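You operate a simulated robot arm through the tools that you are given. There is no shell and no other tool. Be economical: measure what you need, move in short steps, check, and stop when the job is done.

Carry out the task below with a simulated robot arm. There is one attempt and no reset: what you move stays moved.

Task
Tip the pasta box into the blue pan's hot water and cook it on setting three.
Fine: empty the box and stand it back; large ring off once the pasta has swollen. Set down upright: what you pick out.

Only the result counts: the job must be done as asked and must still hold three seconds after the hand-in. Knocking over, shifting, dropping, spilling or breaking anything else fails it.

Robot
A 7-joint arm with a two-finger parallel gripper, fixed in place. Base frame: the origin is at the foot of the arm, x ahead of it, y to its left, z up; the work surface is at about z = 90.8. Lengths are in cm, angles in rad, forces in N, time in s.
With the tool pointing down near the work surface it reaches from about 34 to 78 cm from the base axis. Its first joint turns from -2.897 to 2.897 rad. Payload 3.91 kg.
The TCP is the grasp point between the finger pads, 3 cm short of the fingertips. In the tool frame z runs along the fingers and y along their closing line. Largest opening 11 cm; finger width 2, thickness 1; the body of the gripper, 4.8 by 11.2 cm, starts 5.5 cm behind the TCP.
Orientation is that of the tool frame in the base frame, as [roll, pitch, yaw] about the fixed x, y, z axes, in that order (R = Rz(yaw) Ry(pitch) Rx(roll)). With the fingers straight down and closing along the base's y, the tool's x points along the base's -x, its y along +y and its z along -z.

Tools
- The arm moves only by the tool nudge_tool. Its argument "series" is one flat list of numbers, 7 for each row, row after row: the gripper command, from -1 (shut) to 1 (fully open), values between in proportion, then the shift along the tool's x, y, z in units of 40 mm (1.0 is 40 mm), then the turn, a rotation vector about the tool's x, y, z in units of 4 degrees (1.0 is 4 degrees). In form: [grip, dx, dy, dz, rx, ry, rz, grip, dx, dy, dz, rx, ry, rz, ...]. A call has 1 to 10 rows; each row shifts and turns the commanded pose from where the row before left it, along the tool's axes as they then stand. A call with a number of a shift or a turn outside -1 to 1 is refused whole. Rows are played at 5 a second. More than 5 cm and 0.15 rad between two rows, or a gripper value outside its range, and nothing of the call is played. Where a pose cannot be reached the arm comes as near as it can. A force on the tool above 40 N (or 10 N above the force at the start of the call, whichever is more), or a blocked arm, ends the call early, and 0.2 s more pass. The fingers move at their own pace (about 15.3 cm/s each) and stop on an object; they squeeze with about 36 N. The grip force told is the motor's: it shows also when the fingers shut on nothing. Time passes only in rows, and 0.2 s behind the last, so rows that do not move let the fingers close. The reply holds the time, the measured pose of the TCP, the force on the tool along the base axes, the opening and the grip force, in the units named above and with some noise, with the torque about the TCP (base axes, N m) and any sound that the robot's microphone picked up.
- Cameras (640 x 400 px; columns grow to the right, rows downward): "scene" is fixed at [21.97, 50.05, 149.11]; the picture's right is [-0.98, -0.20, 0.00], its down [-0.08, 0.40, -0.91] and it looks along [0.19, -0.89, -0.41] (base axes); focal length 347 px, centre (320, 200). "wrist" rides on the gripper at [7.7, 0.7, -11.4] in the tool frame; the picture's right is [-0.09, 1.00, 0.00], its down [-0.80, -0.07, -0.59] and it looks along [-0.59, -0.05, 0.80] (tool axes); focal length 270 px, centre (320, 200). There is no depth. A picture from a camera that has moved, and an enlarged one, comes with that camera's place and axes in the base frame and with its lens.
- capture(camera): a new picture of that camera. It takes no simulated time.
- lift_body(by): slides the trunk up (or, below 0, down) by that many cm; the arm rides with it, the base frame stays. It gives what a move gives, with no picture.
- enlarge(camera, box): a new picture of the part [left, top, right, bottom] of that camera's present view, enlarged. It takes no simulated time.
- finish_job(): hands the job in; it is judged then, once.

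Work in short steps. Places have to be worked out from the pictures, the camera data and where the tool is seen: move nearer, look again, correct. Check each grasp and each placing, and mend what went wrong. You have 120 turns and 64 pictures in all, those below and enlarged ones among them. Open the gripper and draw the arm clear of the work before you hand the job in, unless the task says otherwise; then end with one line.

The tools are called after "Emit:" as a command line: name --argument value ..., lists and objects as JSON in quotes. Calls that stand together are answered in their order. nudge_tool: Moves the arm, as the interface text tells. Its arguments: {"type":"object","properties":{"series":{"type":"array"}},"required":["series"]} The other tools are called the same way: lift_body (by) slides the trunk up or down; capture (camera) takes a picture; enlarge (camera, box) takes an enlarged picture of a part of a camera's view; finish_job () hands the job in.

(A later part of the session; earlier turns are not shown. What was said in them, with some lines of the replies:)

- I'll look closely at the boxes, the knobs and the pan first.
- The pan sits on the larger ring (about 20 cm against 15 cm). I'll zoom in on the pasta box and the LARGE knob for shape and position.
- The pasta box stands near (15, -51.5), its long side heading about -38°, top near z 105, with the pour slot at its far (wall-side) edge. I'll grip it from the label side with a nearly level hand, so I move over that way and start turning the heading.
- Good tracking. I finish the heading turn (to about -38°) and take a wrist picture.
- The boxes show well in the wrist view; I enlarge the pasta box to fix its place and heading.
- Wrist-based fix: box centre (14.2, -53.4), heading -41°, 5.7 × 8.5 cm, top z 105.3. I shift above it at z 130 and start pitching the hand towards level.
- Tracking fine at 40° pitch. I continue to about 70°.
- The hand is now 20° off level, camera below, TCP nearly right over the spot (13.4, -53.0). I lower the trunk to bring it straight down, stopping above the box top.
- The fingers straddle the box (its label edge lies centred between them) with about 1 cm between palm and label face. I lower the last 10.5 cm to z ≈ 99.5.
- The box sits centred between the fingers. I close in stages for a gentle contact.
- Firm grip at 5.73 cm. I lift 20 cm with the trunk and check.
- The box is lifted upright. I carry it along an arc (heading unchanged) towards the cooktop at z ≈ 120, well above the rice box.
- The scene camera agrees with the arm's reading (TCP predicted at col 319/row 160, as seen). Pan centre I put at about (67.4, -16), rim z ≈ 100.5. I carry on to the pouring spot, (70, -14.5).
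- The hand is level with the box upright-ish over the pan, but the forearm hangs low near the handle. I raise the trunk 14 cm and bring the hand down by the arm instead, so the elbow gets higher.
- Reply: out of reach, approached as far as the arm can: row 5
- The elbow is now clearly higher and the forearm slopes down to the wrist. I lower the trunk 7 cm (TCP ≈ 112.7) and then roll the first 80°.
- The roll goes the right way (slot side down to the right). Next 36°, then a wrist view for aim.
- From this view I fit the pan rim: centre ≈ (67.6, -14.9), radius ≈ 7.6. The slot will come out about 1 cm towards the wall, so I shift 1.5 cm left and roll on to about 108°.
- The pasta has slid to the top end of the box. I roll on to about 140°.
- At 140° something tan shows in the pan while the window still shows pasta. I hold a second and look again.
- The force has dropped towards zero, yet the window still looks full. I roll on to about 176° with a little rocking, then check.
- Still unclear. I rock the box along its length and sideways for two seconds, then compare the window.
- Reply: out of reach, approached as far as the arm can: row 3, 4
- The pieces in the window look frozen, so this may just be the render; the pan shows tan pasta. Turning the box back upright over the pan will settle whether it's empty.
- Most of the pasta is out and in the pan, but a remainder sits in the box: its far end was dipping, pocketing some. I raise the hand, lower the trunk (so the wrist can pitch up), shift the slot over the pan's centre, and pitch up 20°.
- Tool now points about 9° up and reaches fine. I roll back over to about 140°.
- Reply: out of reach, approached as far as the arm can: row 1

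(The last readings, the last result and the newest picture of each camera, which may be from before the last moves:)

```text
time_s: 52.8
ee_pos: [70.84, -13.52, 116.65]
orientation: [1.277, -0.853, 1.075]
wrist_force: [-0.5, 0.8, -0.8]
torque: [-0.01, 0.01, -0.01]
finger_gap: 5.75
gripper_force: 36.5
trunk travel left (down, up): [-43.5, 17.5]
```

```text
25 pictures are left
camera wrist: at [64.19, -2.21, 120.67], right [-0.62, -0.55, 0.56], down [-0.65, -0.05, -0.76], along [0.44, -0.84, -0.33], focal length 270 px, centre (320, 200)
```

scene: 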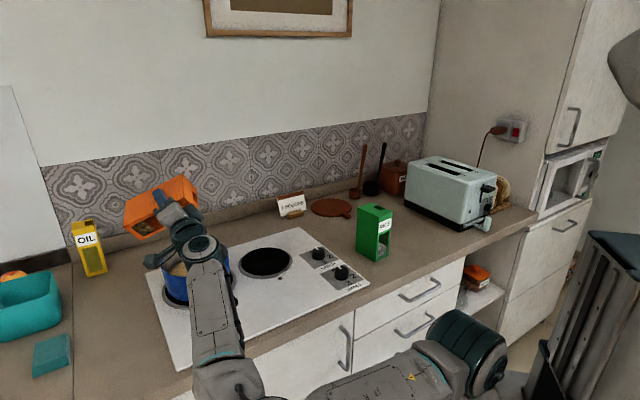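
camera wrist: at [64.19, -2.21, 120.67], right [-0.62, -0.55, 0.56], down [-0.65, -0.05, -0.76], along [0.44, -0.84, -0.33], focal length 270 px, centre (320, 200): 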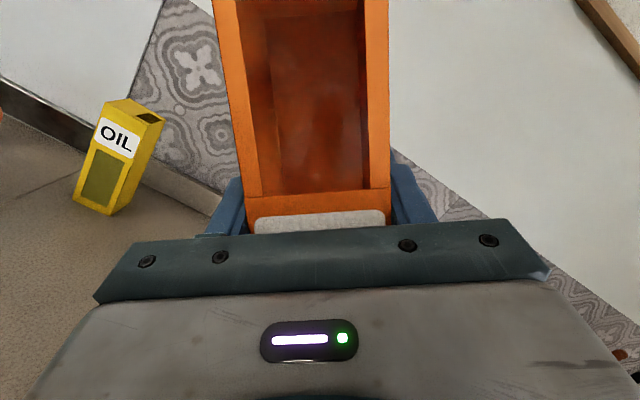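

The window is clear now. I roll 16° further, rock a little and dwell to get the last bits out.

Emit:
nudge_tool --series '[-1, 0, 0, 0, 0, 0, 1, -1, 0, 0, 0, 0, 0, 1, -1, 0, 0, 0, 0, -0.7, 0, -1, 0, 0, 0, 0, 0.7, 0, -1, 0, 0, 0, 0, 0, 1, -1, 0, 0, 0, 0, 0, 1, -1, 0, 0, 0, 0, -0.7, 0, -1, 0, 0, 0, 0, 0.7, 0, -1, 0, 0, 0, 0, 0, 0, -1, 0, 0, 0, 0, 0, 0]'

Emit:
nudge_tool --series '[-1, 0, 0, 0, 0, 0, -1, -1, 0, 0, 0, 0, 0, -1, -1, 0, 0, 0, 0, 0, -1, -1, 0, 0, 0, 0, 0, -1, -1, 0, 0, 0, 0, 0, -1, -1, 0, 0, 0, 0, 0, -1, -1, 0, 0, 0, 0, 0, -1, -1, 0, 0, 0, 0, 0, -1, -1, 0, 0, 0, 0, 0, -1, -1, 0, 0, 0, 0, 0, -1]'

Emit:
nudge_tool --series '[-1, 0, 0, 0, 0, 0, -1, -1, 0, 0, 0, 0, 0, -1, -1, 0, 0, 0, 0, 0, -1, -1, 0, 0, 0, 0, 0, -1, -1, 0, 0, 0, 0, 0, -1, -1, 0, 0, 0, 0, 0, -1, -1, 0, 0, 0, 0, 0, -1, -1, 0, 0, 0, 0, 0, -1, -1, 0, 0, 0, 0, 0, -1, -1, 0, 0, 0, 0, 0, -1]'

Emit:
capture --camera "wrist"

```text
time_s: 55.0
ee_pos: [70.53, -13.59, 116.62]
orientation: [1.128, -1.111, 1.256]
wrist_force: [-0.4, -0.2, 0.4]
torque: [0.0, 0.01, 0.02]
finger_gap: 5.76
gripper_force: 35.8
trunk travel left (down, up): [-43.5, 17.5]
```

```text
time_s: 57.2
ee_pos: [70.76, -13.56, 116.51]
orientation: [1.359, -0.443, 0.946]
wrist_force: [0.0, -0.5, -1.3]
torque: [0.01, 0.02, 0.02]
finger_gap: 5.73
gripper_force: 35.4
trunk travel left (down, up): [-43.5, 17.5]
```

```text
time_s: 59.4
ee_pos: [70.73, -13.46, 116.5]
orientation: [1.374, 0.242, 0.807]
wrist_force: [-0.6, 0.0, -0.7]
torque: [0.01, 0.02, -0.02]
finger_gap: 5.73
gripper_force: 36.2
trunk travel left (down, up): [-43.5, 17.5]
```

```text
24 pictures are left
camera wrist: at [67.32, -0.72, 113.22], right [-0.04, 0.24, 0.97], down [-0.98, -0.2, 0.01], along [0.2, -0.95, 0.24], focal length 270 px, centre (320, 200)
```

wrist: 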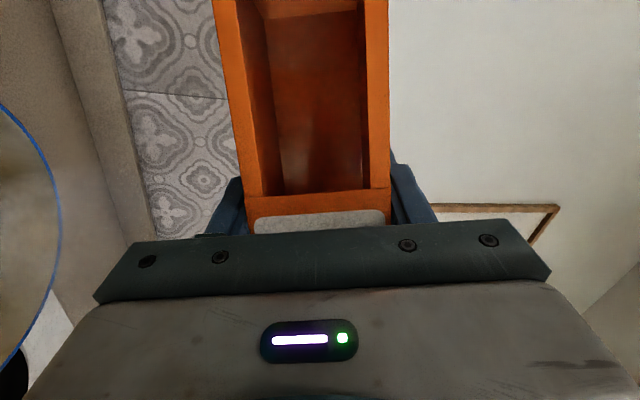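

The box is empty. I roll it back to upright (76° to go).

Emit:
nudge_tool --series '[-1, 0, 0, 0, 0, 0, -1, -1, 0, 0, 0, 0, 0, -1, -1, 0, 0, 0, 0, 0, -1, -1, 0, 0, 0, 0, 0, -1, -1, 0, 0, 0, 0, 0, -1, -1, 0, 0, 0, 0, 0, -1, -1, 0, 0, 0, 0, 0, -1, -1, 0, 0, 0, 0, 0, -1, -1, 0, 0, 0, 0, 0, -1, -1, 0, 0, 0, 0, 0, -1]'

Emit:
nudge_tool --series '[-1, 0, 0, 0, 0, 0, -1, -1, 0, 0, 0, 0, 0, -1, -1, 0, 0, 0, 0, 0, -1, -1, 0, 0, 0, 0, 0, -1, -1, 0, 0, 0, 0, 0, -1, -1, 0, 0, 0, 0, 0, -1, -1, 0, 0, 0, 0, 0, -1, -1, 0, 0, 0, 0, 0, -1, -1, 0, 0, 0, 0, 0, -1]'

Emit:
lift_body --by 5

```text
time_s: 61.6
ee_pos: [70.71, -13.47, 116.5]
orientation: [1.253, 0.918, 0.596]
wrist_force: [0.3, -1.1, -0.6]
torque: [0.0, 0.01, -0.01]
finger_gap: 5.73
gripper_force: 35.7
trunk travel left (down, up): [-43.5, 17.5]
```

```text
time_s: 63.6
ee_pos: [70.58, -13.49, 116.54]
orientation: [-0.005, 1.381, -0.723]
wrist_force: [0.0, 0.5, -0.4]
torque: [0.01, 0.0, -0.03]
finger_gap: 5.76
gripper_force: 35.8
trunk travel left (down, up): [-43.5, 17.5]
```

```text
time_s: 64.5
ee_pos: [70.65, -13.58, 121.55]
orientation: [-0.002, 1.38, -0.718]
wrist_force: [-0.1, 0.8, -0.4]
torque: [0.02, -0.03, 0.0]
finger_gap: 5.74
gripper_force: 36.4
trunk travel left (down, up): [-48.5, 12.5]
```

Upright roll restored. I pitch the hand back to its grasp tilt (20° below level) so the box stands truly upright.

Emit:
nudge_tool --series '[-1, 0, 0, 0, 0, 1, 0, -1, 0, 0, 0, 0, 1, 0, -1, 0, 0, 0, 0, 1, 0, -1, 0, 0, 0, 0, 1, 0, -1, 0, 0, 0, 0, 1, 0, -1, 0, 0, 0, 0, 1, 0, -1, 0, 0, 0, 0, 1, 0, -1, 0, 0, 0, 0, 0.73, 0]'

Emit:
capture --camera "scene"

```text
time_s: 66.3
ee_pos: [70.67, -13.72, 121.7]
orientation: [-3.14, 1.222, 2.426]
wrist_force: [0.1, 0.9, 0.3]
torque: [-0.03, -0.01, 0.0]
finger_gap: 5.74
gripper_force: 35.6
trunk travel left (down, up): [-48.5, 12.5]
```

```text
23 pictures are left
```

scene: 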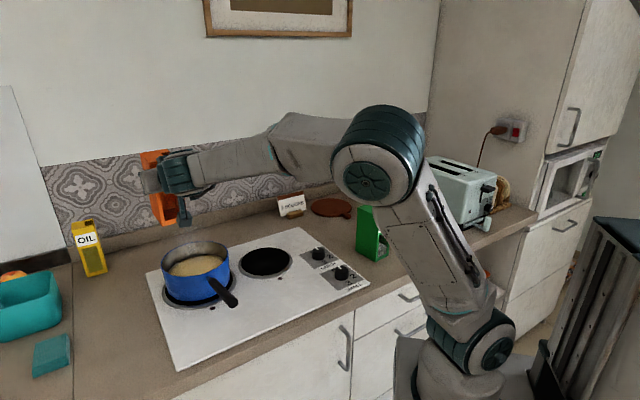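

Box upright, pan full of pasta, no spill seen. I carry the box back along the same arc.

Emit:
nudge_tool --series '[-1, 0.04, -0.99, -0.11, 0, 0, 0, -1, 0.04, -0.99, -0.11, 0, 0, 0, -1, 0.04, -0.99, -0.11, 0, 0, 0, -1, 0.04, -0.99, -0.11, 0, 0, 0, -1, 0.04, -0.99, -0.11, 0, 0, 0, -1, 0.04, -0.99, -0.11, 0, 0, 0, -1, 0.04, -0.99, -0.11, 0, 0, 0, -1, 0.04, -0.99, -0.11, 0, 0, 0, -1, 0.04, -0.99, -0.11, 0, 0, 0, -1, 0.04, -0.99, -0.11, 0, 0, 0]'

```text
time_s: 68.5
ee_pos: [40.93, -40.35, 121.44]
orientation: [3.137, 1.221, 2.422]
wrist_force: [1.1, 0.2, -1.2]
torque: [0.02, 0.0, 0.03]
finger_gap: 5.75
gripper_force: 35.4
trunk travel left (down, up): [-48.5, 12.5]
```

Next the second leg, back above the box's old spot (13.45, -52.8).

Emit:
nudge_tool --series '[-1, 0.134, -0.857, -0.37, 0, 0, 0, -1, 0.134, -0.857, -0.37, 0, 0, 0, -1, 0.134, -0.857, -0.37, 0, 0, 0, -1, 0.134, -0.857, -0.37, 0, 0, 0, -1, 0.134, -0.857, -0.37, 0, 0, 0, -1, 0.134, -0.857, -0.37, 0, 0, 0, -1, 0.134, -0.857, -0.37, 0, 0, 0, -1, 0.134, -0.857, -0.37, 0, 0, 0, -1, 0, 0, 0, 0, 0, 0]'

Emit:
capture --camera "scene"

```text
time_s: 70.5
ee_pos: [13.6, -52.77, 121.75]
orientation: [3.139, 1.222, 2.424]
wrist_force: [-0.6, 0.4, -1.2]
torque: [-0.02, -0.02, 0.0]
finger_gap: 5.76
gripper_force: 36.5
trunk travel left (down, up): [-48.5, 12.5]
```

```text
22 pictures are left
```

scene: 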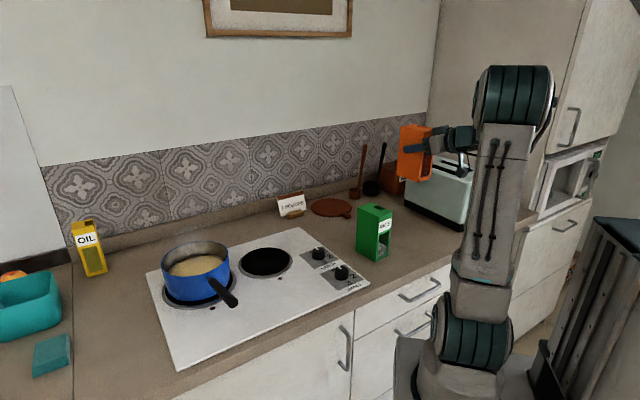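

In place above the spot. I lower 21 cm, then read before the last centimetre.

Emit:
lift_body --by -21

Emit:
nudge_tool --series '[-1, 0, 0, 0, 0, 0, 0, -1, 0, 0, 0, 0, 0, 0]'

```text
time_s: 72.8
ee_pos: [13.69, -52.7, 100.81]
orientation: [3.141, 1.223, 2.425]
wrist_force: [-0.2, -0.7, -0.3]
torque: [0.04, 0.01, 0.0]
finger_gap: 5.76
gripper_force: 36.0
trunk travel left (down, up): [-27.5, 33.5]
```

```text
time_s: 73.4
ee_pos: [13.57, -52.71, 100.75]
orientation: [-3.141, 1.222, 2.425]
wrist_force: [0.2, 0.5, -0.4]
torque: [-0.02, -0.02, -0.04]
finger_gap: 5.73
gripper_force: 35.7
trunk travel left (down, up): [-27.5, 33.5]
```

About 1.1 cm to go; lowering gently.

Emit:
lift_body --by -1.0

Emit:
nudge_tool --series '[-1, 0.02, 0, 0.007, 0, 0, 0, -1, 0, 0, 0, 0, 0, 0]'

Emit:
enlarge --camera "scene" --box '[350, 150, 510, 270]'

```text
time_s: 74.0
ee_pos: [13.68, -52.77, 99.72]
orientation: [-3.141, 1.223, 2.425]
wrist_force: [0.5, -0.4, -0.9]
torque: [0.02, 0.01, -0.03]
finger_gap: 5.74
gripper_force: 36.1
trunk travel left (down, up): [-26.5, 34.5]
```

```text
time_s: 74.6
ee_pos: [13.64, -52.75, 99.64]
orientation: [3.139, 1.222, 2.424]
wrist_force: [0.1, -0.8, -0.1]
torque: [0.04, 0.01, -0.02]
finger_gap: 5.75
gripper_force: 36.0
trunk travel left (down, up): [-26.5, 34.5]
```

```text
3.33 times, centred on (430, 210) of scene
camera zoom: at [21.97, 50.05, 149.11], right [-0.98, -0.2, 0.0], down [-0.08, 0.4, -0.91], along [0.19, -0.89, -0.41], focal length 1158 px, centre (-47, 167)
```

zoom: 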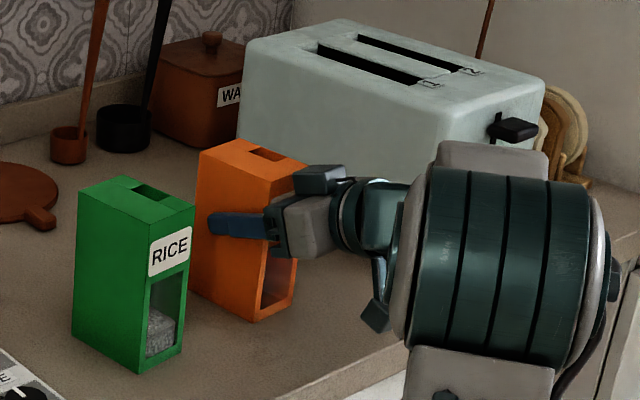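

The box bottom is within a millimetre or two of its old mark. I press down in small steps until the force shows contact.

Emit:
nudge_tool --series '[-1, 0.025, 0, 0.009, 0, 0, 0, -1, 0.025, 0, 0.009, 0, 0, 0, -1, 0, 0, 0, 0, 0, 0]'

```text
time_s: 75.4
ee_pos: [13.67, -52.68, 99.65]
orientation: [-3.136, 1.224, 2.43]
wrist_force: [0.8, -2.4, 13.2]
torque: [0.14, 0.13, -0.01]
finger_gap: 5.75
gripper_force: 36.3
trunk travel left (down, up): [-26.5, 34.5]
```

Contact at 13 N: the box stands on the counter. I ease off and open in small steps.

Emit:
nudge_tool --series '[-1, -0.02, 0, -0.007, 0, 0, 0, 0.08, 0, 0, 0, 0, 0, 0, 0.15, 0, 0, 0, 0, 0, 0, 0.3, 0, 0, 0, 0, 0, 0, 0.6, 0, 0, 0, 0, 0, 0, 1, 0, 0, 0, 0, 0, 0, 1, 0, 0, 0, 0, 0, 0]'

Emit:
capture --camera "wrist"

```text
time_s: 77.0
ee_pos: [13.74, -52.73, 99.55]
orientation: [3.141, 1.221, 2.426]
wrist_force: [0.2, 0.2, 0.8]
torque: [0.0, 0.01, 0.0]
finger_gap: 11.01
gripper_force: 0.1
trunk travel left (down, up): [-26.5, 34.5]
```

```text
20 pictures are left
camera wrist: at [3.94, -43.59, 96.28], right [0.68, 0.73, 0.08], down [-0.26, 0.13, 0.96], along [0.69, -0.67, 0.28], focal length 270 px, centre (320, 200)
```

wrist: 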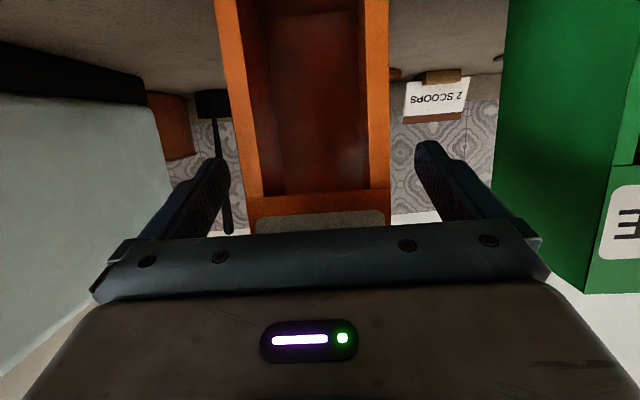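

Box stands empty and released. I raise the trunk 30 cm to get clear and check.

Emit:
lift_body --by 30

Emit:
nudge_tool --series '[1, 0, 0, 0, 0, 1, 0, 1, 0, 0, 0, 0, 1, 0, 1, 0, 0, 0, 0, 1, 0, 1, 0, 0, 0, 0, 1, 0, 1, 0, 0, 0, 0, 1, 0, 1, 0, 0, 0, 0, 1, 0, 1, 0, 0, 0, 0, 1, 0, 1, 0, 0, 0, 0, 1, 0, 1, 0, 0, 0, 0, 1, 0, 1, 0, 0, 0, 0, 1, 0]'

Emit:
nudge_tool --series '[1, 0, 0, 0, 0, 1, 0, 1, 0, 0, 0, 0, 1, 0, 1, 0, 0, 0, 0, 1, 0, 1, 0, 0, 0, 0, 1, 0, 1, 0, 0, 0, 0, 1, 0, 1, 0, 0, 0, 0, 1, 0, 1, 0, 0, 0, 0, 1, 0, 1, 0, 0, 0, 0, 0.5, 0]'

Emit:
capture --camera "scene"

```text
time_s: 80.0
ee_pos: [13.73, -52.78, 129.63]
orientation: [3.141, 1.221, 2.425]
wrist_force: [0.2, 0.0, 1.0]
torque: [0.04, -0.01, 0.0]
finger_gap: 11.0
gripper_force: 0.0
trunk travel left (down, up): [-56.5, 4.5]
```

```text
time_s: 82.2
ee_pos: [13.77, -52.64, 129.67]
orientation: [3.141, 0.521, 2.423]
wrist_force: [0.2, -0.1, 0.0]
torque: [0.0, 0.0, 0.0]
finger_gap: 11.0
gripper_force: 0.1
trunk travel left (down, up): [-56.5, 4.5]
```

```text
time_s: 84.0
ee_pos: [13.7, -52.71, 129.61]
orientation: [-3.141, 0.001, 2.425]
wrist_force: [0.4, 0.6, -0.4]
torque: [-0.01, -0.02, -0.01]
finger_gap: 11.01
gripper_force: 0.0
trunk travel left (down, up): [-56.5, 4.5]
```

```text
19 pictures are left
```

scene: 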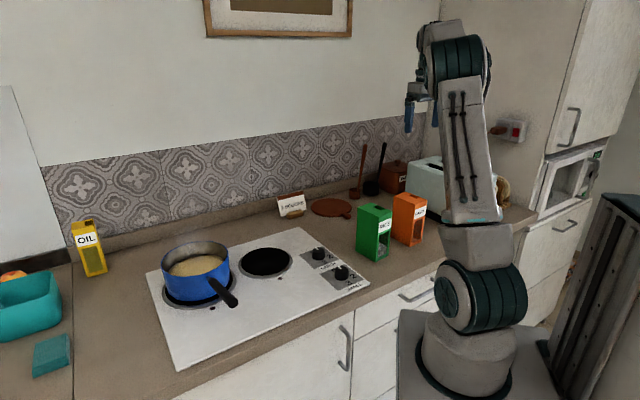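

Everything stands well. I move over the LARGE knob (about (39.5, -35.5)) and look from above.

Emit:
nudge_tool --series '[1, -0.256, 0.935, 0, 0, 0, 0, 1, -0.256, 0.935, 0, 0, 0, 0, 1, -0.256, 0.935, 0, 0, 0, 0, 1, -0.256, 0.935, 0, 0, 0, 0, 1, -0.256, 0.935, 0, 0, 0, 0, 1, -0.256, 0.935, 0, 0, 0, 0, 1, -0.256, 0.935, 0, 0, 0, 0, 1, -0.256, 0.935, 0, 0, 0, 0, 0.1, 0, 0, 0, 0, 0, 0]'

Emit:
lift_body --by -12

Emit:
capture --camera "wrist"

```text
time_s: 86.0
ee_pos: [39.53, -35.44, 129.48]
orientation: [-3.141, 0.001, 2.424]
wrist_force: [0.1, -1.0, -0.4]
torque: [0.01, -0.01, 0.02]
finger_gap: 6.07
gripper_force: 0.1
trunk travel left (down, up): [-56.5, 4.5]
```

```text
time_s: 87.5
ee_pos: [39.43, -35.46, 117.51]
orientation: [3.141, 0.0, 2.424]
wrist_force: [-0.7, 0.2, 0.3]
torque: [-0.04, 0.0, -0.01]
finger_gap: 6.06
gripper_force: 0.0
trunk travel left (down, up): [-44.5, 16.5]
```

```text
18 pictures are left
camera wrist: at [34.05, -30.05, 128.99], right [0.72, 0.69, 0.0], down [0.56, -0.58, 0.59], along [0.41, -0.43, -0.8], focal length 270 px, centre (320, 200)
```

wrist: 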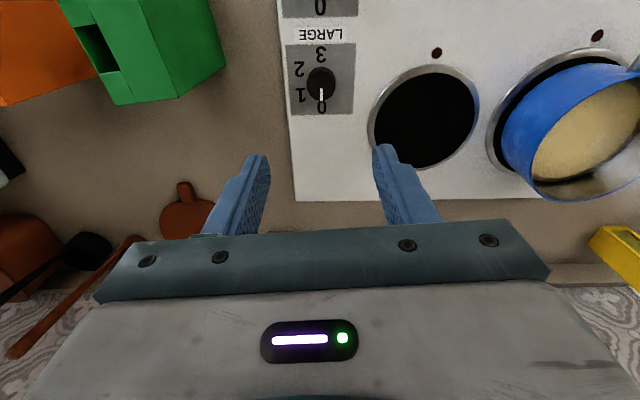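

The knob sits almost under the tool. I zoom in for the centre and the dial angles.

Emit:
enlarge --camera "wrist" --box '[270, 30, 370, 130]'

```text
4.00 times, centred on (320, 80) of wrist
camera zoom: at [34.05, -30.05, 128.99], right [0.72, 0.69, 0.0], down [0.56, -0.58, 0.59], along [0.41, -0.43, -0.8], focal length 1081 px, centre (320, 680)
```

zoom: 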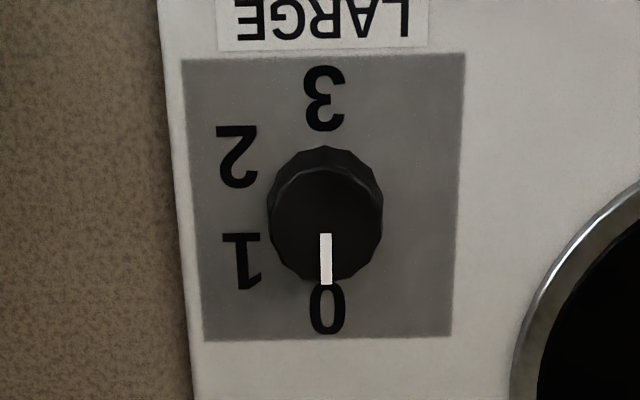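

Dial reads 0-1-2-3 clockwise in 60° steps; pointer at 0, so 3 is 180° clockwise. Knob centre about (40.0, -36.1), 3.6 cm across. I centre on it and lower.

Emit:
nudge_tool --series '[0.1, -0.21, -0.03, 0, 0, 0, 0, 0.1, 0, 0, 0, 0, 0, 0]'

Emit:
lift_body --by -19

Emit:
capture --camera "wrist"

Emit:
enlarge --camera "scene" --box '[270, 190, 390, 290]'

```text
time_s: 88.1
ee_pos: [39.97, -36.1, 117.57]
orientation: [3.14, 0.001, 2.424]
wrist_force: [0.0, -0.9, 0.3]
torque: [0.0, -0.01, 0.02]
finger_gap: 6.08
gripper_force: 0.1
trunk travel left (down, up): [-44.5, 16.5]
```

```text
time_s: 90.2
ee_pos: [39.97, -36.03, 98.55]
orientation: [-3.141, 0.0, 2.423]
wrist_force: [-0.4, 0.0, 0.2]
torque: [0.01, -0.02, 0.0]
finger_gap: 6.06
gripper_force: 0.1
trunk travel left (down, up): [-25.5, 35.5]
```

```text
16 pictures are left
camera wrist: at [34.58, -30.67, 110.02], right [0.72, 0.69, 0.0], down [0.56, -0.58, 0.59], along [0.41, -0.43, -0.8], focal length 270 px, centre (320, 200)
```

wrist: 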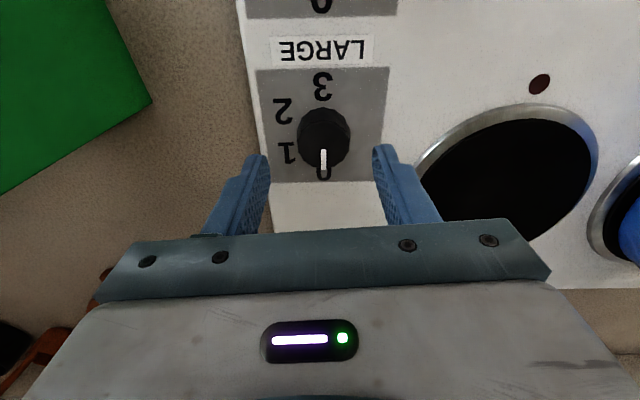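

```text
4.00 times, centred on (330, 240) of scene
camera zoom: at [21.97, 50.05, 149.11], right [-0.98, -0.2, 0.0], down [-0.08, 0.4, -0.91], along [0.19, -0.89, -0.41], focal length 1390 px, centre (280, 40)
```

zoom: 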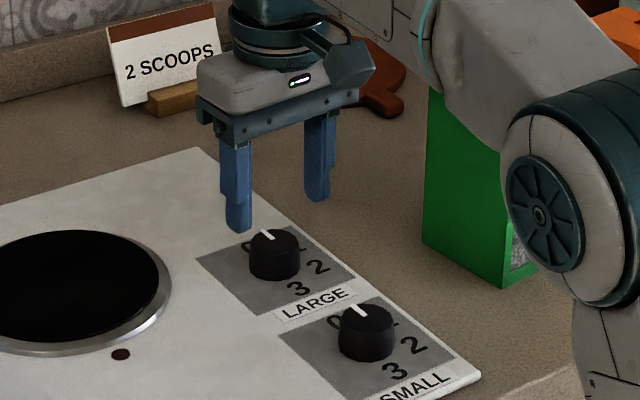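

Knob and fingers line up in both views. I lower 3 cm so the tips flank the knob, then close.

Emit:
lift_body --by -3.1

Emit:
nudge_tool --series '[-0.1, 0, 0, 0, 0, 0, 0, -0.25, 0, 0, 0, 0, 0, 0, -0.4, 0, 0, 0, 0, 0, 0, -1, 0, 0, 0, 0, 0, 0, -1, 0, 0, 0, 0, 0, 0]'

```text
time_s: 90.9
ee_pos: [39.98, -36.07, 95.4]
orientation: [-3.141, -0.001, 2.425]
wrist_force: [0.2, -0.5, 0.7]
torque: [0.02, -0.02, 0.01]
finger_gap: 6.03
gripper_force: 0.1
trunk travel left (down, up): [-22.4, 38.6]
```

```text
time_s: 92.1
ee_pos: [40.22, -35.92, 95.38]
orientation: [3.139, 0.001, 2.425]
wrist_force: [9.4, 8.4, 0.5]
torque: [0.57, -0.23, 0.02]
finger_gap: 3.57
gripper_force: 45.1
trunk travel left (down, up): [-22.4, 38.6]
```

Gripped at 3.57 cm with a 12 N side load; I shift 3 mm towards it to relax, then turn the first 20°.

Emit:
nudge_tool --series '[-1, 0, 0.05, 0, 0, 0, 0, -1, 0, 0.03, 0, 0, 0, 0, -1, 0, 0, 0, 0, 0, 0.5, -1, 0, 0, 0, 0, 0, 1, -1, 0, 0, 0, 0, 0, 1, -1, 0, 0, 0, 0, 0, 1, -1, 0, 0, 0, 0, 0, 1]'

Emit:
capture --camera "wrist"

```text
time_s: 93.7
ee_pos: [40.31, -35.8, 95.42]
orientation: [-3.141, 0.002, 2.109]
wrist_force: [2.9, -2.5, 3.7]
torque: [-0.29, 0.02, 0.02]
finger_gap: 3.54
gripper_force: 45.3
trunk travel left (down, up): [-22.4, 38.6]
```

```text
14 pictures are left
camera wrist: at [36.78, -29.08, 106.92], right [0.9, 0.43, 0.0], down [0.35, -0.72, 0.59], along [0.26, -0.54, -0.8], focal length 270 px, centre (320, 200)
```

wrist: 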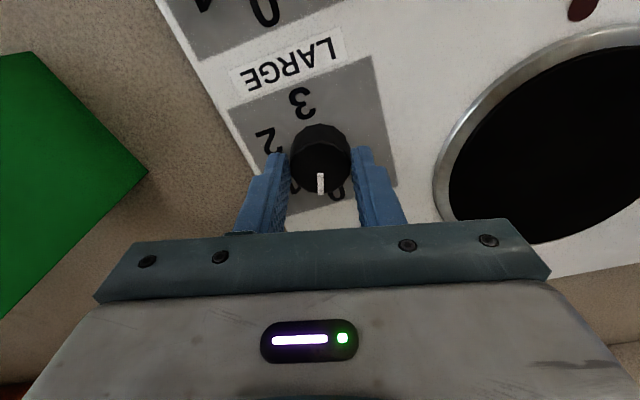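

The knob turns with the hand (pointer stays aligned with the tool, dial swings). I keep turning clockwise.

Emit:
nudge_tool --series '[-1, 0, 0, 0, 0, 0, 1, -1, 0, 0, 0, 0, 0, 1, -1, 0, 0, 0, 0, 0, 1, -1, 0, 0, 0, 0, 0, 1, -1, 0, 0, 0, 0, 0, 1, -1, 0, 0, 0, 0, 0, 1, -1, 0, 0, 0, 0, 0, 1, -1, 0, 0, 0, 0, 0, 1, -1, 0, 0, 0, 0, 0, 1, -1, 0, 0, 0, 0, 0, 1]'

Emit:
nudge_tool --series '[-1, 0, 0, 0, 0, 0, 1, -1, 0, 0, 0, 0, 0, 1, -1, 0, 0, 0, 0, 0, 1, -1, 0, 0, 0, 0, 0, 1, -1, 0, 0, 0, 0, 0, 1, -1, 0, 0, 0, 0, 0, 1, -1, 0, 0, 0, 0, 0, 1, -1, 0, 0, 0, 0, 0, 1, -1, 0, 0, 0, 0, 0, 1, -1, 0, 0, 0, 0, 0, 1]'

```text
time_s: 95.9
ee_pos: [40.35, -35.89, 95.48]
orientation: [3.139, 0.0, 1.412]
wrist_force: [11.9, -10.1, 15.4]
torque: [-1.14, -0.46, 0.01]
finger_gap: 3.58
gripper_force: 44.9
trunk travel left (down, up): [-22.4, 38.6]
```

```text
time_s: 98.1
ee_pos: [40.51, -35.81, 95.42]
orientation: [3.138, -0.002, 0.712]
wrist_force: [27.2, -12.8, 17.3]
torque: [-0.57, -0.82, 0.05]
finger_gap: 3.56
gripper_force: 44.9
trunk travel left (down, up): [-22.4, 38.6]
```

Side force is growing; I shift a few mm along it to relieve, then continue.

Emit:
nudge_tool --series '[-1, 0.025, 0.06, -0.02, 0, 0, 0, -1, 0.025, 0.05, -0.02, 0, 0, 0, -1, 0, 0, 0, 0, 0, 0]'

Emit:
capture --camera "wrist"

```text
time_s: 98.9
ee_pos: [40.44, -36.02, 95.49]
orientation: [-3.136, 0.001, 0.712]
wrist_force: [-5.2, 9.4, -6.7]
torque: [0.44, 0.27, 0.0]
finger_gap: 3.58
gripper_force: 44.4
trunk travel left (down, up): [-22.4, 38.6]
```

```text
13 pictures are left
camera wrist: at [46.77, -31.65, 106.91], right [0.58, -0.81, -0.01], down [-0.65, -0.47, 0.6], along [-0.49, -0.34, -0.8], focal length 270 px, centre (320, 200)
```

wrist: 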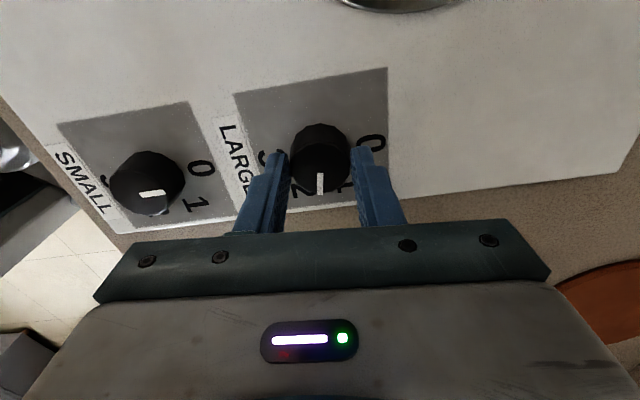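

98° turned, no slip. Another 40°, with the load now small.

Emit:
nudge_tool --series '[-1, 0, 0, 0, 0, 0, 1, -1, 0, 0, 0, 0, 0, 1, -1, 0, 0, 0, 0, 0, 1, -1, 0, 0, 0, 0, 0, 1, -1, 0, 0, 0, 0, 0, 1, -1, 0, 0, 0, 0, 0, 1, -1, 0, 0, 0, 0, 0, 1, -1, 0, 0, 0, 0, 0, 1, -1, 0, 0, 0, 0, 0, 1, -1, 0, 0, 0, 0, 0, 1]'

```text
time_s: 101.1
ee_pos: [40.6, -35.97, 95.62]
orientation: [3.139, -0.003, 0.014]
wrist_force: [-9.2, 5.7, -14.6]
torque: [0.0, 0.87, -0.02]
finger_gap: 3.5
gripper_force: 44.5
trunk travel left (down, up): [-22.4, 38.6]
```

Reading is steady; I relax slightly and finish the last 42° to setting 3.

Emit:
nudge_tool --series '[-1, -0.03, -0.02, 0.025, 0, 0, 1, -1, 0, 0, 0, 0, 0, 1, -1, 0, 0, 0, 0, 0, 1, -1, 0, 0, 0, 0, 0, 1, -1, 0, 0, 0, 0, 0, 1, -1, 0, 0, 0, 0, 0, 1, -1, 0, 0, 0, 0, 0, 1, -1, 0, 0, 0, 0, 0, 1, -1, 0, 0, 0, 0, 0, 1, -1, 0, 0, 0, 0, 0, 1]'

Emit:
nudge_tool --series '[-1, 0, 0, 0, 0, 0, 0.6, -1, 0, 0, 0, 0, 0, 0]'

Emit:
capture --camera "wrist"

```text
time_s: 103.3
ee_pos: [40.43, -36.06, 95.46]
orientation: [-3.141, -0.003, -0.683]
wrist_force: [1.7, -21.3, 22.0]
torque: [-0.6, -0.15, 0.76]
finger_gap: 3.54
gripper_force: 44.8
trunk travel left (down, up): [-22.4, 38.6]
```

```text
time_s: 103.9
ee_pos: [40.36, -36.12, 95.44]
orientation: [-3.139, 0.001, -0.729]
wrist_force: [-4.2, -19.9, 17.2]
torque: [-0.71, 0.02, 0.55]
finger_gap: 3.57
gripper_force: 44.9
trunk travel left (down, up): [-22.4, 38.6]
```

```text
12 pictures are left
camera wrist: at [45.59, -41.91, 106.98], right [-0.73, -0.69, 0.0], down [-0.55, 0.58, 0.59], along [-0.41, 0.43, -0.8], focal length 270 px, centre (320, 200)
```

wrist: 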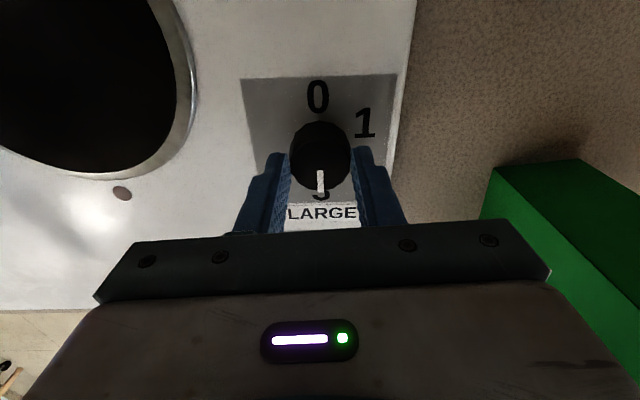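

Pointer is on 3, against the stop. I keep the grip, wait, and watch the pan and the ring lamp.

Emit:
nudge_tool --series '[-1, 0, 0, 0, 0, 0, 0, -1, 0, 0, 0, 0, 0, 0, -1, 0, 0, 0, 0, 0, 0, -1, 0, 0, 0, 0, 0, 0, -1, 0, 0, 0, 0, 0, 0, -1, 0, 0, 0, 0, 0, 0, -1, 0, 0, 0, 0, 0, 0]'

Emit:
enlarge --camera "scene" --box '[140, 220, 260, 320]'

```text
time_s: 105.5
ee_pos: [40.31, -36.05, 95.55]
orientation: [-3.14, -0.001, -0.726]
wrist_force: [-11.8, -20.2, 9.7]
torque: [-0.38, 0.63, 0.31]
finger_gap: 3.55
gripper_force: 45.5
trunk travel left (down, up): [-22.4, 38.6]
```

```text
4.00 times, centred on (200, 270) of scene
camera zoom: at [21.97, 50.05, 149.11], right [-0.98, -0.2, 0.0], down [-0.08, 0.4, -0.91], along [0.19, -0.89, -0.41], focal length 1390 px, centre (800, -80)
```

zoom: 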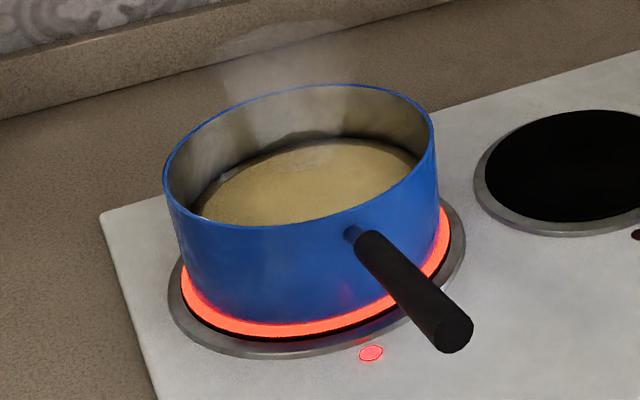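

Large ring glows, lamp lit, the pasta is below the waterline look of now. I wait about 9 s and look again.

Emit:
nudge_tool --series '[-1, 0, 0, 0, 0, 0, 0, -1, 0, 0, 0, 0, 0, 0, -1, 0, 0, 0, 0, 0, 0, -1, 0, 0, 0, 0, 0, 0, -1, 0, 0, 0, 0, 0, 0, -1, 0, 0, 0, 0, 0, 0, -1, 0, 0, 0, 0, 0, 0, -1, 0, 0, 0, 0, 0, 0, -1, 0, 0, 0, 0, 0, 0, -1, 0, 0, 0, 0, 0, 0]'

Emit:
nudge_tool --series '[-1, 0, 0, 0, 0, 0, 0, -1, 0, 0, 0, 0, 0, 0, -1, 0, 0, 0, 0, 0, 0, -1, 0, 0, 0, 0, 0, 0, -1, 0, 0, 0, 0, 0, 0, -1, 0, 0, 0, 0, 0, 0, -1, 0, 0, 0, 0, 0, 0, -1, 0, 0, 0, 0, 0, 0, -1, 0, 0, 0, 0, 0, 0, -1, 0, 0, 0, 0, 0, 0]'

Emit:
nudge_tool --series '[-1, 0, 0, 0, 0, 0, 0, -1, 0, 0, 0, 0, 0, 0, -1, 0, 0, 0, 0, 0, 0, -1, 0, 0, 0, 0, 0, 0, -1, 0, 0, 0, 0, 0, 0, -1, 0, 0, 0, 0, 0, 0, -1, 0, 0, 0, 0, 0, 0, -1, 0, 0, 0, 0, 0, 0, -1, 0, 0, 0, 0, 0, 0, -1, 0, 0, 0, 0, 0, 0]'

Emit:
enlarge --camera "scene" --box '[140, 220, 260, 320]'

```text
time_s: 107.7
ee_pos: [40.35, -36.03, 95.56]
orientation: [3.141, 0.001, -0.725]
wrist_force: [-14.8, -19.5, 1.0]
torque: [-0.69, 0.34, 0.2]
finger_gap: 3.57
gripper_force: 45.0
trunk travel left (down, up): [-22.4, 38.6]
```

```text
time_s: 109.9
ee_pos: [40.39, -36.02, 95.37]
orientation: [3.139, 0.0, -0.725]
wrist_force: [-16.3, -16.9, -1.3]
torque: [-0.51, 0.43, 0.17]
finger_gap: 3.56
gripper_force: 44.9
trunk travel left (down, up): [-22.4, 38.6]
```

```text
time_s: 112.1
ee_pos: [40.49, -36.08, 95.52]
orientation: [3.14, 0.001, -0.727]
wrist_force: [-16.0, -16.9, -1.6]
torque: [-0.45, 0.6, 0.13]
finger_gap: 3.57
gripper_force: 45.0
trunk travel left (down, up): [-22.4, 38.6]
```

```text
4.00 times, centred on (200, 270) of scene
camera zoom: at [21.97, 50.05, 149.11], right [-0.98, -0.2, 0.0], down [-0.08, 0.4, -0.91], along [0.19, -0.89, -0.41], focal length 1390 px, centre (800, -80)
```

zoom: 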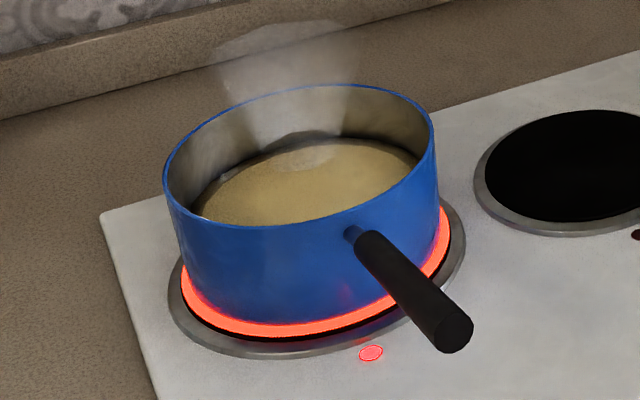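

More steam, pasta not changed yet. I wait another 11 s.

Emit:
nudge_tool --series '[-1, 0, 0, 0, 0, 0, 0, -1, 0, 0, 0, 0, 0, 0, -1, 0, 0, 0, 0, 0, 0, -1, 0, 0, 0, 0, 0, 0, -1, 0, 0, 0, 0, 0, 0, -1, 0, 0, 0, 0, 0, 0, -1, 0, 0, 0, 0, 0, 0, -1, 0, 0, 0, 0, 0, 0, -1, 0, 0, 0, 0, 0, 0, -1, 0, 0, 0, 0, 0, 0]'

Emit:
nudge_tool --series '[-1, 0, 0, 0, 0, 0, 0, -1, 0, 0, 0, 0, 0, 0, -1, 0, 0, 0, 0, 0, 0, -1, 0, 0, 0, 0, 0, 0, -1, 0, 0, 0, 0, 0, 0, -1, 0, 0, 0, 0, 0, 0, -1, 0, 0, 0, 0, 0, 0, -1, 0, 0, 0, 0, 0, 0, -1, 0, 0, 0, 0, 0, 0, -1, 0, 0, 0, 0, 0, 0]'

Emit:
nudge_tool --series '[-1, 0, 0, 0, 0, 0, 0, -1, 0, 0, 0, 0, 0, 0, -1, 0, 0, 0, 0, 0, 0, -1, 0, 0, 0, 0, 0, 0, -1, 0, 0, 0, 0, 0, 0, -1, 0, 0, 0, 0, 0, 0, -1, 0, 0, 0, 0, 0, 0, -1, 0, 0, 0, 0, 0, 0, -1, 0, 0, 0, 0, 0, 0, -1, 0, 0, 0, 0, 0, 0]'

Emit:
nudge_tool --series '[-1, 0, 0, 0, 0, 0, 0, -1, 0, 0, 0, 0, 0, 0, -1, 0, 0, 0, 0, 0, 0, -1, 0, 0, 0, 0, 0, 0, -1, 0, 0, 0, 0, 0, 0, -1, 0, 0, 0, 0, 0, 0, -1, 0, 0, 0, 0, 0, 0, -1, 0, 0, 0, 0, 0, 0, -1, 0, 0, 0, 0, 0, 0, -1, 0, 0, 0, 0, 0, 0]'

Emit:
enlarge --camera "scene" --box '[140, 220, 260, 320]'

```text
time_s: 114.3
ee_pos: [40.31, -36.11, 95.39]
orientation: [3.141, -0.001, -0.726]
wrist_force: [-17.6, -16.3, -2.1]
torque: [-0.49, 0.54, 0.13]
finger_gap: 3.59
gripper_force: 45.1
trunk travel left (down, up): [-22.4, 38.6]
```

```text
time_s: 116.5
ee_pos: [40.47, -36.13, 95.62]
orientation: [-3.139, -0.001, -0.728]
wrist_force: [-16.9, -17.5, -0.5]
torque: [-0.5, 0.52, 0.09]
finger_gap: 3.55
gripper_force: 44.9
trunk travel left (down, up): [-22.4, 38.6]
```

```text
time_s: 118.7
ee_pos: [40.4, -36.05, 95.45]
orientation: [-3.141, 0.001, -0.724]
wrist_force: [-15.4, -17.1, 0.1]
torque: [-0.49, 0.54, 0.12]
finger_gap: 3.55
gripper_force: 44.9
trunk travel left (down, up): [-22.4, 38.6]
```

```text
time_s: 120.9
ee_pos: [40.39, -36.19, 95.41]
orientation: [-3.141, 0.001, -0.724]
wrist_force: [-15.0, -17.8, 1.6]
torque: [-0.55, 0.49, 0.1]
finger_gap: 3.57
gripper_force: 44.8
trunk travel left (down, up): [-22.4, 38.6]
```

```text
4.00 times, centred on (200, 270) of scene
camera zoom: at [21.97, 50.05, 149.11], right [-0.98, -0.2, 0.0], down [-0.08, 0.4, -0.91], along [0.19, -0.89, -0.41], focal length 1390 px, centre (800, -80)
```

zoom: 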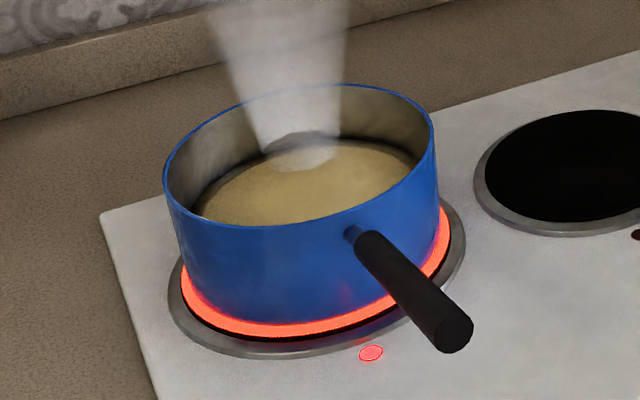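

Steam is stronger, close to boiling, pasta level unchanged. Another 11 s.

Emit:
nudge_tool --series '[-1, 0, 0, 0, 0, 0, 0, -1, 0, 0, 0, 0, 0, 0, -1, 0, 0, 0, 0, 0, 0, -1, 0, 0, 0, 0, 0, 0, -1, 0, 0, 0, 0, 0, 0, -1, 0, 0, 0, 0, 0, 0, -1, 0, 0, 0, 0, 0, 0, -1, 0, 0, 0, 0, 0, 0, -1, 0, 0, 0, 0, 0, 0, -1, 0, 0, 0, 0, 0, 0]'

Emit:
nudge_tool --series '[-1, 0, 0, 0, 0, 0, 0, -1, 0, 0, 0, 0, 0, 0, -1, 0, 0, 0, 0, 0, 0, -1, 0, 0, 0, 0, 0, 0, -1, 0, 0, 0, 0, 0, 0, -1, 0, 0, 0, 0, 0, 0, -1, 0, 0, 0, 0, 0, 0, -1, 0, 0, 0, 0, 0, 0, -1, 0, 0, 0, 0, 0, 0, -1, 0, 0, 0, 0, 0, 0]'

Emit:
nudge_tool --series '[-1, 0, 0, 0, 0, 0, 0, -1, 0, 0, 0, 0, 0, 0, -1, 0, 0, 0, 0, 0, 0, -1, 0, 0, 0, 0, 0, 0, -1, 0, 0, 0, 0, 0, 0, -1, 0, 0, 0, 0, 0, 0, -1, 0, 0, 0, 0, 0, 0, -1, 0, 0, 0, 0, 0, 0, -1, 0, 0, 0, 0, 0, 0, -1, 0, 0, 0, 0, 0, 0]'

Emit:
nudge_tool --series '[-1, 0, 0, 0, 0, 0, 0, -1, 0, 0, 0, 0, 0, 0, -1, 0, 0, 0, 0, 0, 0, -1, 0, 0, 0, 0, 0, 0, -1, 0, 0, 0, 0, 0, 0, -1, 0, 0, 0, 0, 0, 0, -1, 0, 0, 0, 0, 0, 0, -1, 0, 0, 0, 0, 0, 0, -1, 0, 0, 0, 0, 0, 0, -1, 0, 0, 0, 0, 0, 0]'

Emit:
enlarge --camera "scene" --box '[140, 220, 260, 320]'

```text
time_s: 123.1
ee_pos: [40.35, -36.08, 95.38]
orientation: [-3.141, 0.0, -0.727]
wrist_force: [-15.4, -18.9, 2.1]
torque: [-0.55, 0.53, 0.11]
finger_gap: 3.55
gripper_force: 44.9
trunk travel left (down, up): [-22.4, 38.6]
```

```text
time_s: 125.3
ee_pos: [40.36, -35.99, 95.51]
orientation: [-3.141, 0.0, -0.725]
wrist_force: [-14.4, -19.0, 3.9]
torque: [-0.57, 0.51, 0.12]
finger_gap: 3.56
gripper_force: 45.1
trunk travel left (down, up): [-22.4, 38.6]
```

```text
time_s: 127.5
ee_pos: [40.32, -35.99, 95.52]
orientation: [-3.141, 0.0, -0.726]
wrist_force: [-14.4, -19.6, 3.6]
torque: [-0.59, 0.46, 0.13]
finger_gap: 3.56
gripper_force: 44.4
trunk travel left (down, up): [-22.4, 38.6]
```

```text
time_s: 129.7
ee_pos: [40.33, -36.02, 95.54]
orientation: [-3.141, 0.0, -0.725]
wrist_force: [-14.7, -19.3, 5.4]
torque: [-0.6, 0.47, 0.15]
finger_gap: 3.6
gripper_force: 45.0
trunk travel left (down, up): [-22.4, 38.6]
```

```text
4.00 times, centred on (200, 270) of scene
camera zoom: at [21.97, 50.05, 149.11], right [-0.98, -0.2, 0.0], down [-0.08, 0.4, -0.91], along [0.19, -0.89, -0.41], focal length 1390 px, centre (800, -80)
```

zoom: 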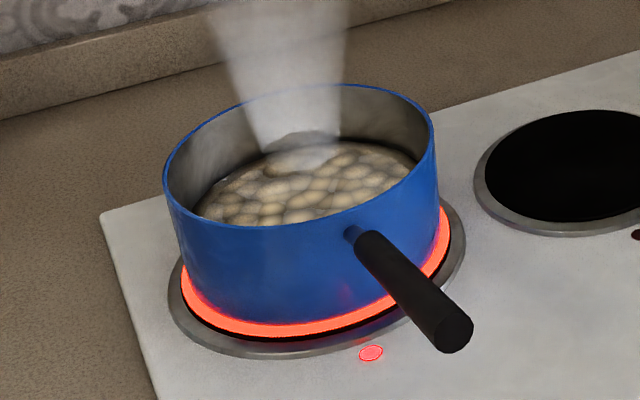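

The surface has changed to plump pieces. One closer look to be sure it's swollen pasta and not only bubbles.

Emit:
nudge_tool --series '[-1, 0, 0, 0, 0, 0, 0, -1, 0, 0, 0, 0, 0, 0]'

Emit:
enlarge --camera "scene" --box '[165, 235, 235, 285]'

```text
time_s: 130.3
ee_pos: [40.3, -36.06, 95.49]
orientation: [-3.141, 0.0, -0.725]
wrist_force: [-14.1, -19.7, 4.2]
torque: [-0.58, 0.44, 0.11]
finger_gap: 3.59
gripper_force: 44.9
trunk travel left (down, up): [-22.4, 38.6]
```

```text
8.00 times, centred on (200, 260) of scene
camera zoom: at [21.97, 50.05, 149.11], right [-0.98, -0.2, 0.0], down [-0.08, 0.4, -0.91], along [0.19, -0.89, -0.41], focal length 2780 px, centre (1280, -280)
```

zoom: 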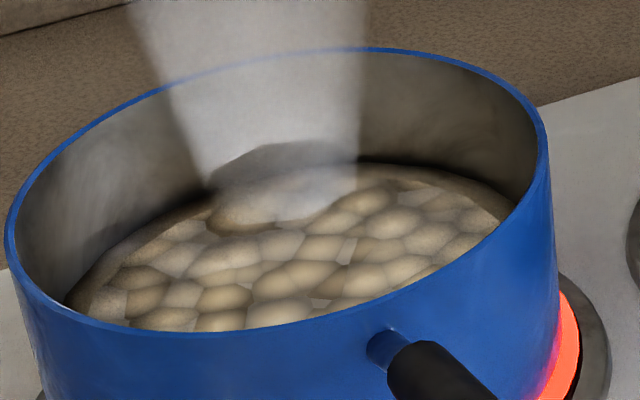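

Clearly swollen. I relax the side load and turn the knob back towards 0.

Emit:
nudge_tool --series '[-1, 0, 0.06, 0, 0, 0, -1, -1, 0, 0, 0, 0, 0, -1, -1, 0, 0, 0, 0, 0, -1, -1, 0, 0, 0, 0, 0, -1, -1, 0, 0, 0, 0, 0, -1, -1, 0, 0, 0, 0, 0, -1, -1, 0, 0, 0, 0, 0, -1, -1, 0, 0, 0, 0, 0, -1, -1, 0, 0, 0, 0, 0, -1, -1, 0, 0, 0, 0, 0, -1]'

Emit:
nudge_tool --series '[-1, 0, 0, 0, 0, 0, -1, -1, 0, 0, 0, 0, 0, -1, -1, 0, 0, 0, 0, 0, -1, -1, 0, 0, 0, 0, 0, -1, -1, 0, 0, 0, 0, 0, -1, -1, 0, 0, 0, 0, 0, -1, -1, 0, 0, 0, 0, 0, -1, -1, 0, 0, 0, 0, 0, -1, -1, 0, 0, 0, 0, 0, -1, -1, 0, 0, 0, 0, 0, -1]'

```text
time_s: 132.5
ee_pos: [40.47, -36.08, 95.57]
orientation: [3.14, -0.002, -0.024]
wrist_force: [-3.7, 3.1, 6.4]
torque: [0.29, -0.16, 0.03]
finger_gap: 3.57
gripper_force: 45.1
trunk travel left (down, up): [-22.4, 38.6]
```

```text
time_s: 134.7
ee_pos: [40.3, -36.01, 95.49]
orientation: [3.14, -0.001, 0.673]
wrist_force: [1.9, 10.3, 1.4]
torque: [0.71, -0.79, 0.01]
finger_gap: 3.55
gripper_force: 45.2
trunk travel left (down, up): [-22.4, 38.6]
```

Turning well with low loads; I carry on the next 80°.

Emit:
nudge_tool --series '[-1, 0, 0, 0, 0, 0, -1, -1, 0, 0, 0, 0, 0, -1, -1, 0, 0, 0, 0, 0, -1, -1, 0, 0, 0, 0, 0, -1, -1, 0, 0, 0, 0, 0, -1, -1, 0, 0, 0, 0, 0, -1, -1, 0, 0, 0, 0, 0, -1, -1, 0, 0, 0, 0, 0, -1, -1, 0, 0, 0, 0, 0, -1, -1, 0, 0, 0, 0, 0, -1]'

Emit:
nudge_tool --series '[-1, 0, 0, 0, 0, 0, -1, -1, 0, 0, 0, 0, 0, -1, -1, 0, 0, 0, 0, 0, -1, -1, 0, 0, 0, 0, 0, -1, -1, 0, 0, 0, 0, 0, -1, -1, 0, 0, 0, 0, 0, -1, -1, 0, 0, 0, 0, 0, -1, -1, 0, 0, 0, 0, 0, -1, -1, 0, 0, 0, 0, 0, -1, -1, 0, 0, 0, 0, 0, -1]'

```text
time_s: 136.9
ee_pos: [40.27, -36.03, 95.42]
orientation: [3.141, 0.001, 1.37]
wrist_force: [-3.4, 15.2, -11.9]
torque: [-0.02, -0.04, 0.02]
finger_gap: 3.55
gripper_force: 44.7
trunk travel left (down, up): [-22.4, 38.6]
```

```text
time_s: 139.1
ee_pos: [40.35, -36.08, 95.54]
orientation: [3.141, 0.002, 2.069]
wrist_force: [-7.3, 14.7, -4.3]
torque: [1.34, 0.74, 0.02]
finger_gap: 3.56
gripper_force: 44.8
trunk travel left (down, up): [-22.4, 38.6]
```

Last 21° to the 0 stop.

Emit:
nudge_tool --series '[-1, 0, 0, 0, 0, 0, -1, -1, 0, 0, 0, 0, 0, -1, -1, 0, 0, 0, 0, 0, -1, -1, 0, 0, 0, 0, 0, -1, -1, 0, 0, 0, 0, 0, -1, -1, 0, 0, 0, 0, 0, -0.3, -1, 0, 0, 0, 0, 0, 0]'

Emit:
enlarge --camera "scene" --box '[140, 200, 380, 350]'

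```text
time_s: 140.7
ee_pos: [40.33, -36.01, 95.5]
orientation: [3.141, 0.003, 2.437]
wrist_force: [-8.3, 10.6, -5.0]
torque: [0.18, 0.33, -0.19]
finger_gap: 3.55
gripper_force: 45.2
trunk travel left (down, up): [-22.4, 38.6]
```

```text
2.67 times, centred on (260, 275) of scene
camera zoom: at [21.97, 50.05, 149.11], right [-0.98, -0.2, 0.0], down [-0.08, 0.4, -0.91], along [0.19, -0.89, -0.41], focal length 926 px, centre (480, 0)
```

zoom: 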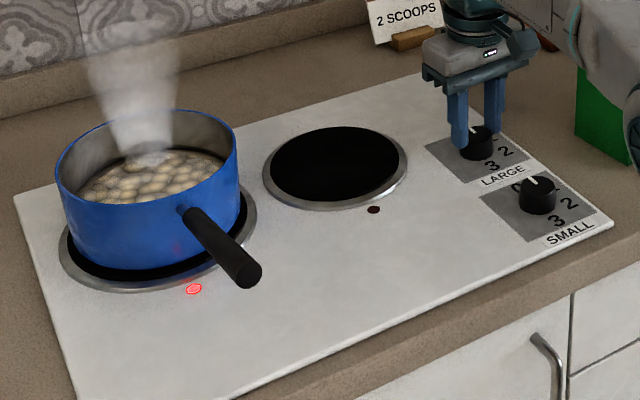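

The ring glow is gone with the pointer at 0 (the lamp may show residual heat). I open and lift straight up.

Emit:
nudge_tool --series '[-0.3, 0, 0, 0, 0, 0, 0, -0.1, 0, 0, 0, 0, 0, 0, 0.2, 0, 0, 0, 0, 0, 0, 0.2, 0, 0, 0, 0, 0, 0]'

Emit:
lift_body --by 28

Emit:
enlarge --camera "wrist" --box '[250, 0, 640, 244]'

Emit:
capture --camera "scene"

```text
time_s: 141.7
ee_pos: [40.26, -36.0, 95.54]
orientation: [-3.141, 0.001, 2.439]
wrist_force: [0.3, -0.6, 0.1]
torque: [0.0, 0.01, -0.01]
finger_gap: 6.6
gripper_force: 0.0
trunk travel left (down, up): [-22.4, 38.6]
```

```text
time_s: 144.6
ee_pos: [40.39, -36.11, 123.39]
orientation: [-3.141, 0.0, 2.439]
wrist_force: [0.3, -0.3, 0.0]
torque: [-0.01, -0.01, 0.03]
finger_gap: 6.62
gripper_force: 0.1
trunk travel left (down, up): [-50.4, 10.6]
```

```text
1.64 times, centred on (445, 122) of wrist
camera zoom: at [34.88, -30.76, 134.96], right [0.71, 0.7, 0.0], down [0.56, -0.57, 0.59], along [0.42, -0.42, -0.8], focal length 443 px, centre (115, 328)
```

zoom: 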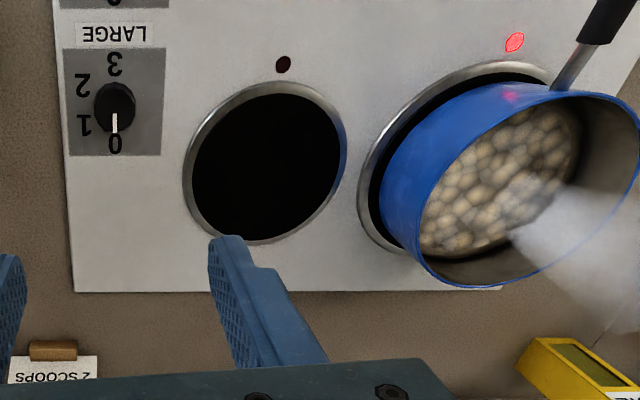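

```text
4 pictures are left
```

scene: 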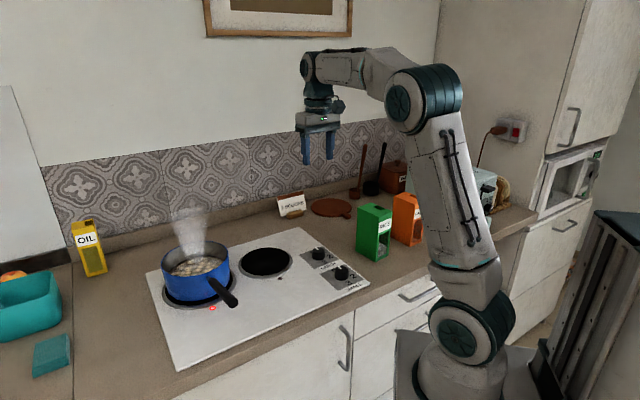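

Knob at 0, ring dark, pasta swollen in the pan, the boxes upright and the arm clear. I open the gripper fully and take a last look at the ring.

Emit:
nudge_tool --series '[1, 0, 0, 0, 0, 0, 0, 1, 0, 0, -0.5, 0, 0, 0, 1, 0, 0, 0, 0, 0, 0, 1, 0, 0, 0, 0, 0, 0, 1, 0, 0, 0, 0, 0, 0, 1, 0, 0, 0, 0, 0, 0, 1, 0, 0, 0, 0, 0, 0, 1, 0, 0, 0, 0, 0, 0]'

Emit:
enlarge --camera "scene" --box '[140, 200, 440, 350]'

```text
time_s: 146.3
ee_pos: [40.39, -36.15, 125.46]
orientation: [3.141, -0.001, 2.439]
wrist_force: [0.1, -0.1, 0.9]
torque: [0.0, 0.01, 0.01]
finger_gap: 11.0
gripper_force: 0.1
trunk travel left (down, up): [-50.4, 10.6]
```

```text
2.13 times, centred on (290, 275) of scene
camera zoom: at [21.97, 50.05, 149.11], right [-0.98, -0.2, 0.0], down [-0.08, 0.4, -0.91], along [0.19, -0.89, -0.41], focal length 741 px, centre (384, 40)
```

zoom: 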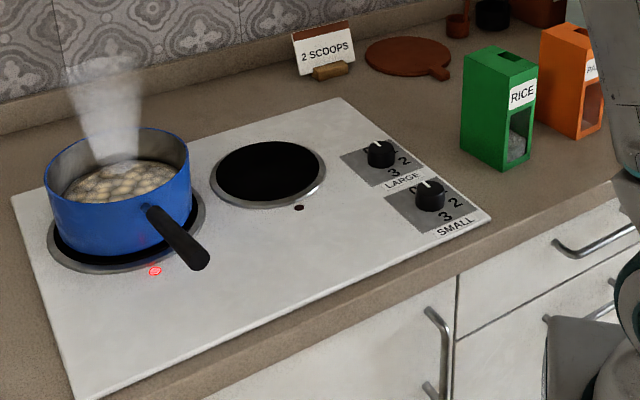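

All is in order; handing in.

Emit:
finish_job

```text
The job is handed in.
```

The pasta box is emptied into the blue pan and stands upright back in its place. The pasta cooked on setting three until swollen, and the large ring is switched off: its knob is at 0 and the glow is gone, though its red lamp was still lit at hand-in, probably residual heat.
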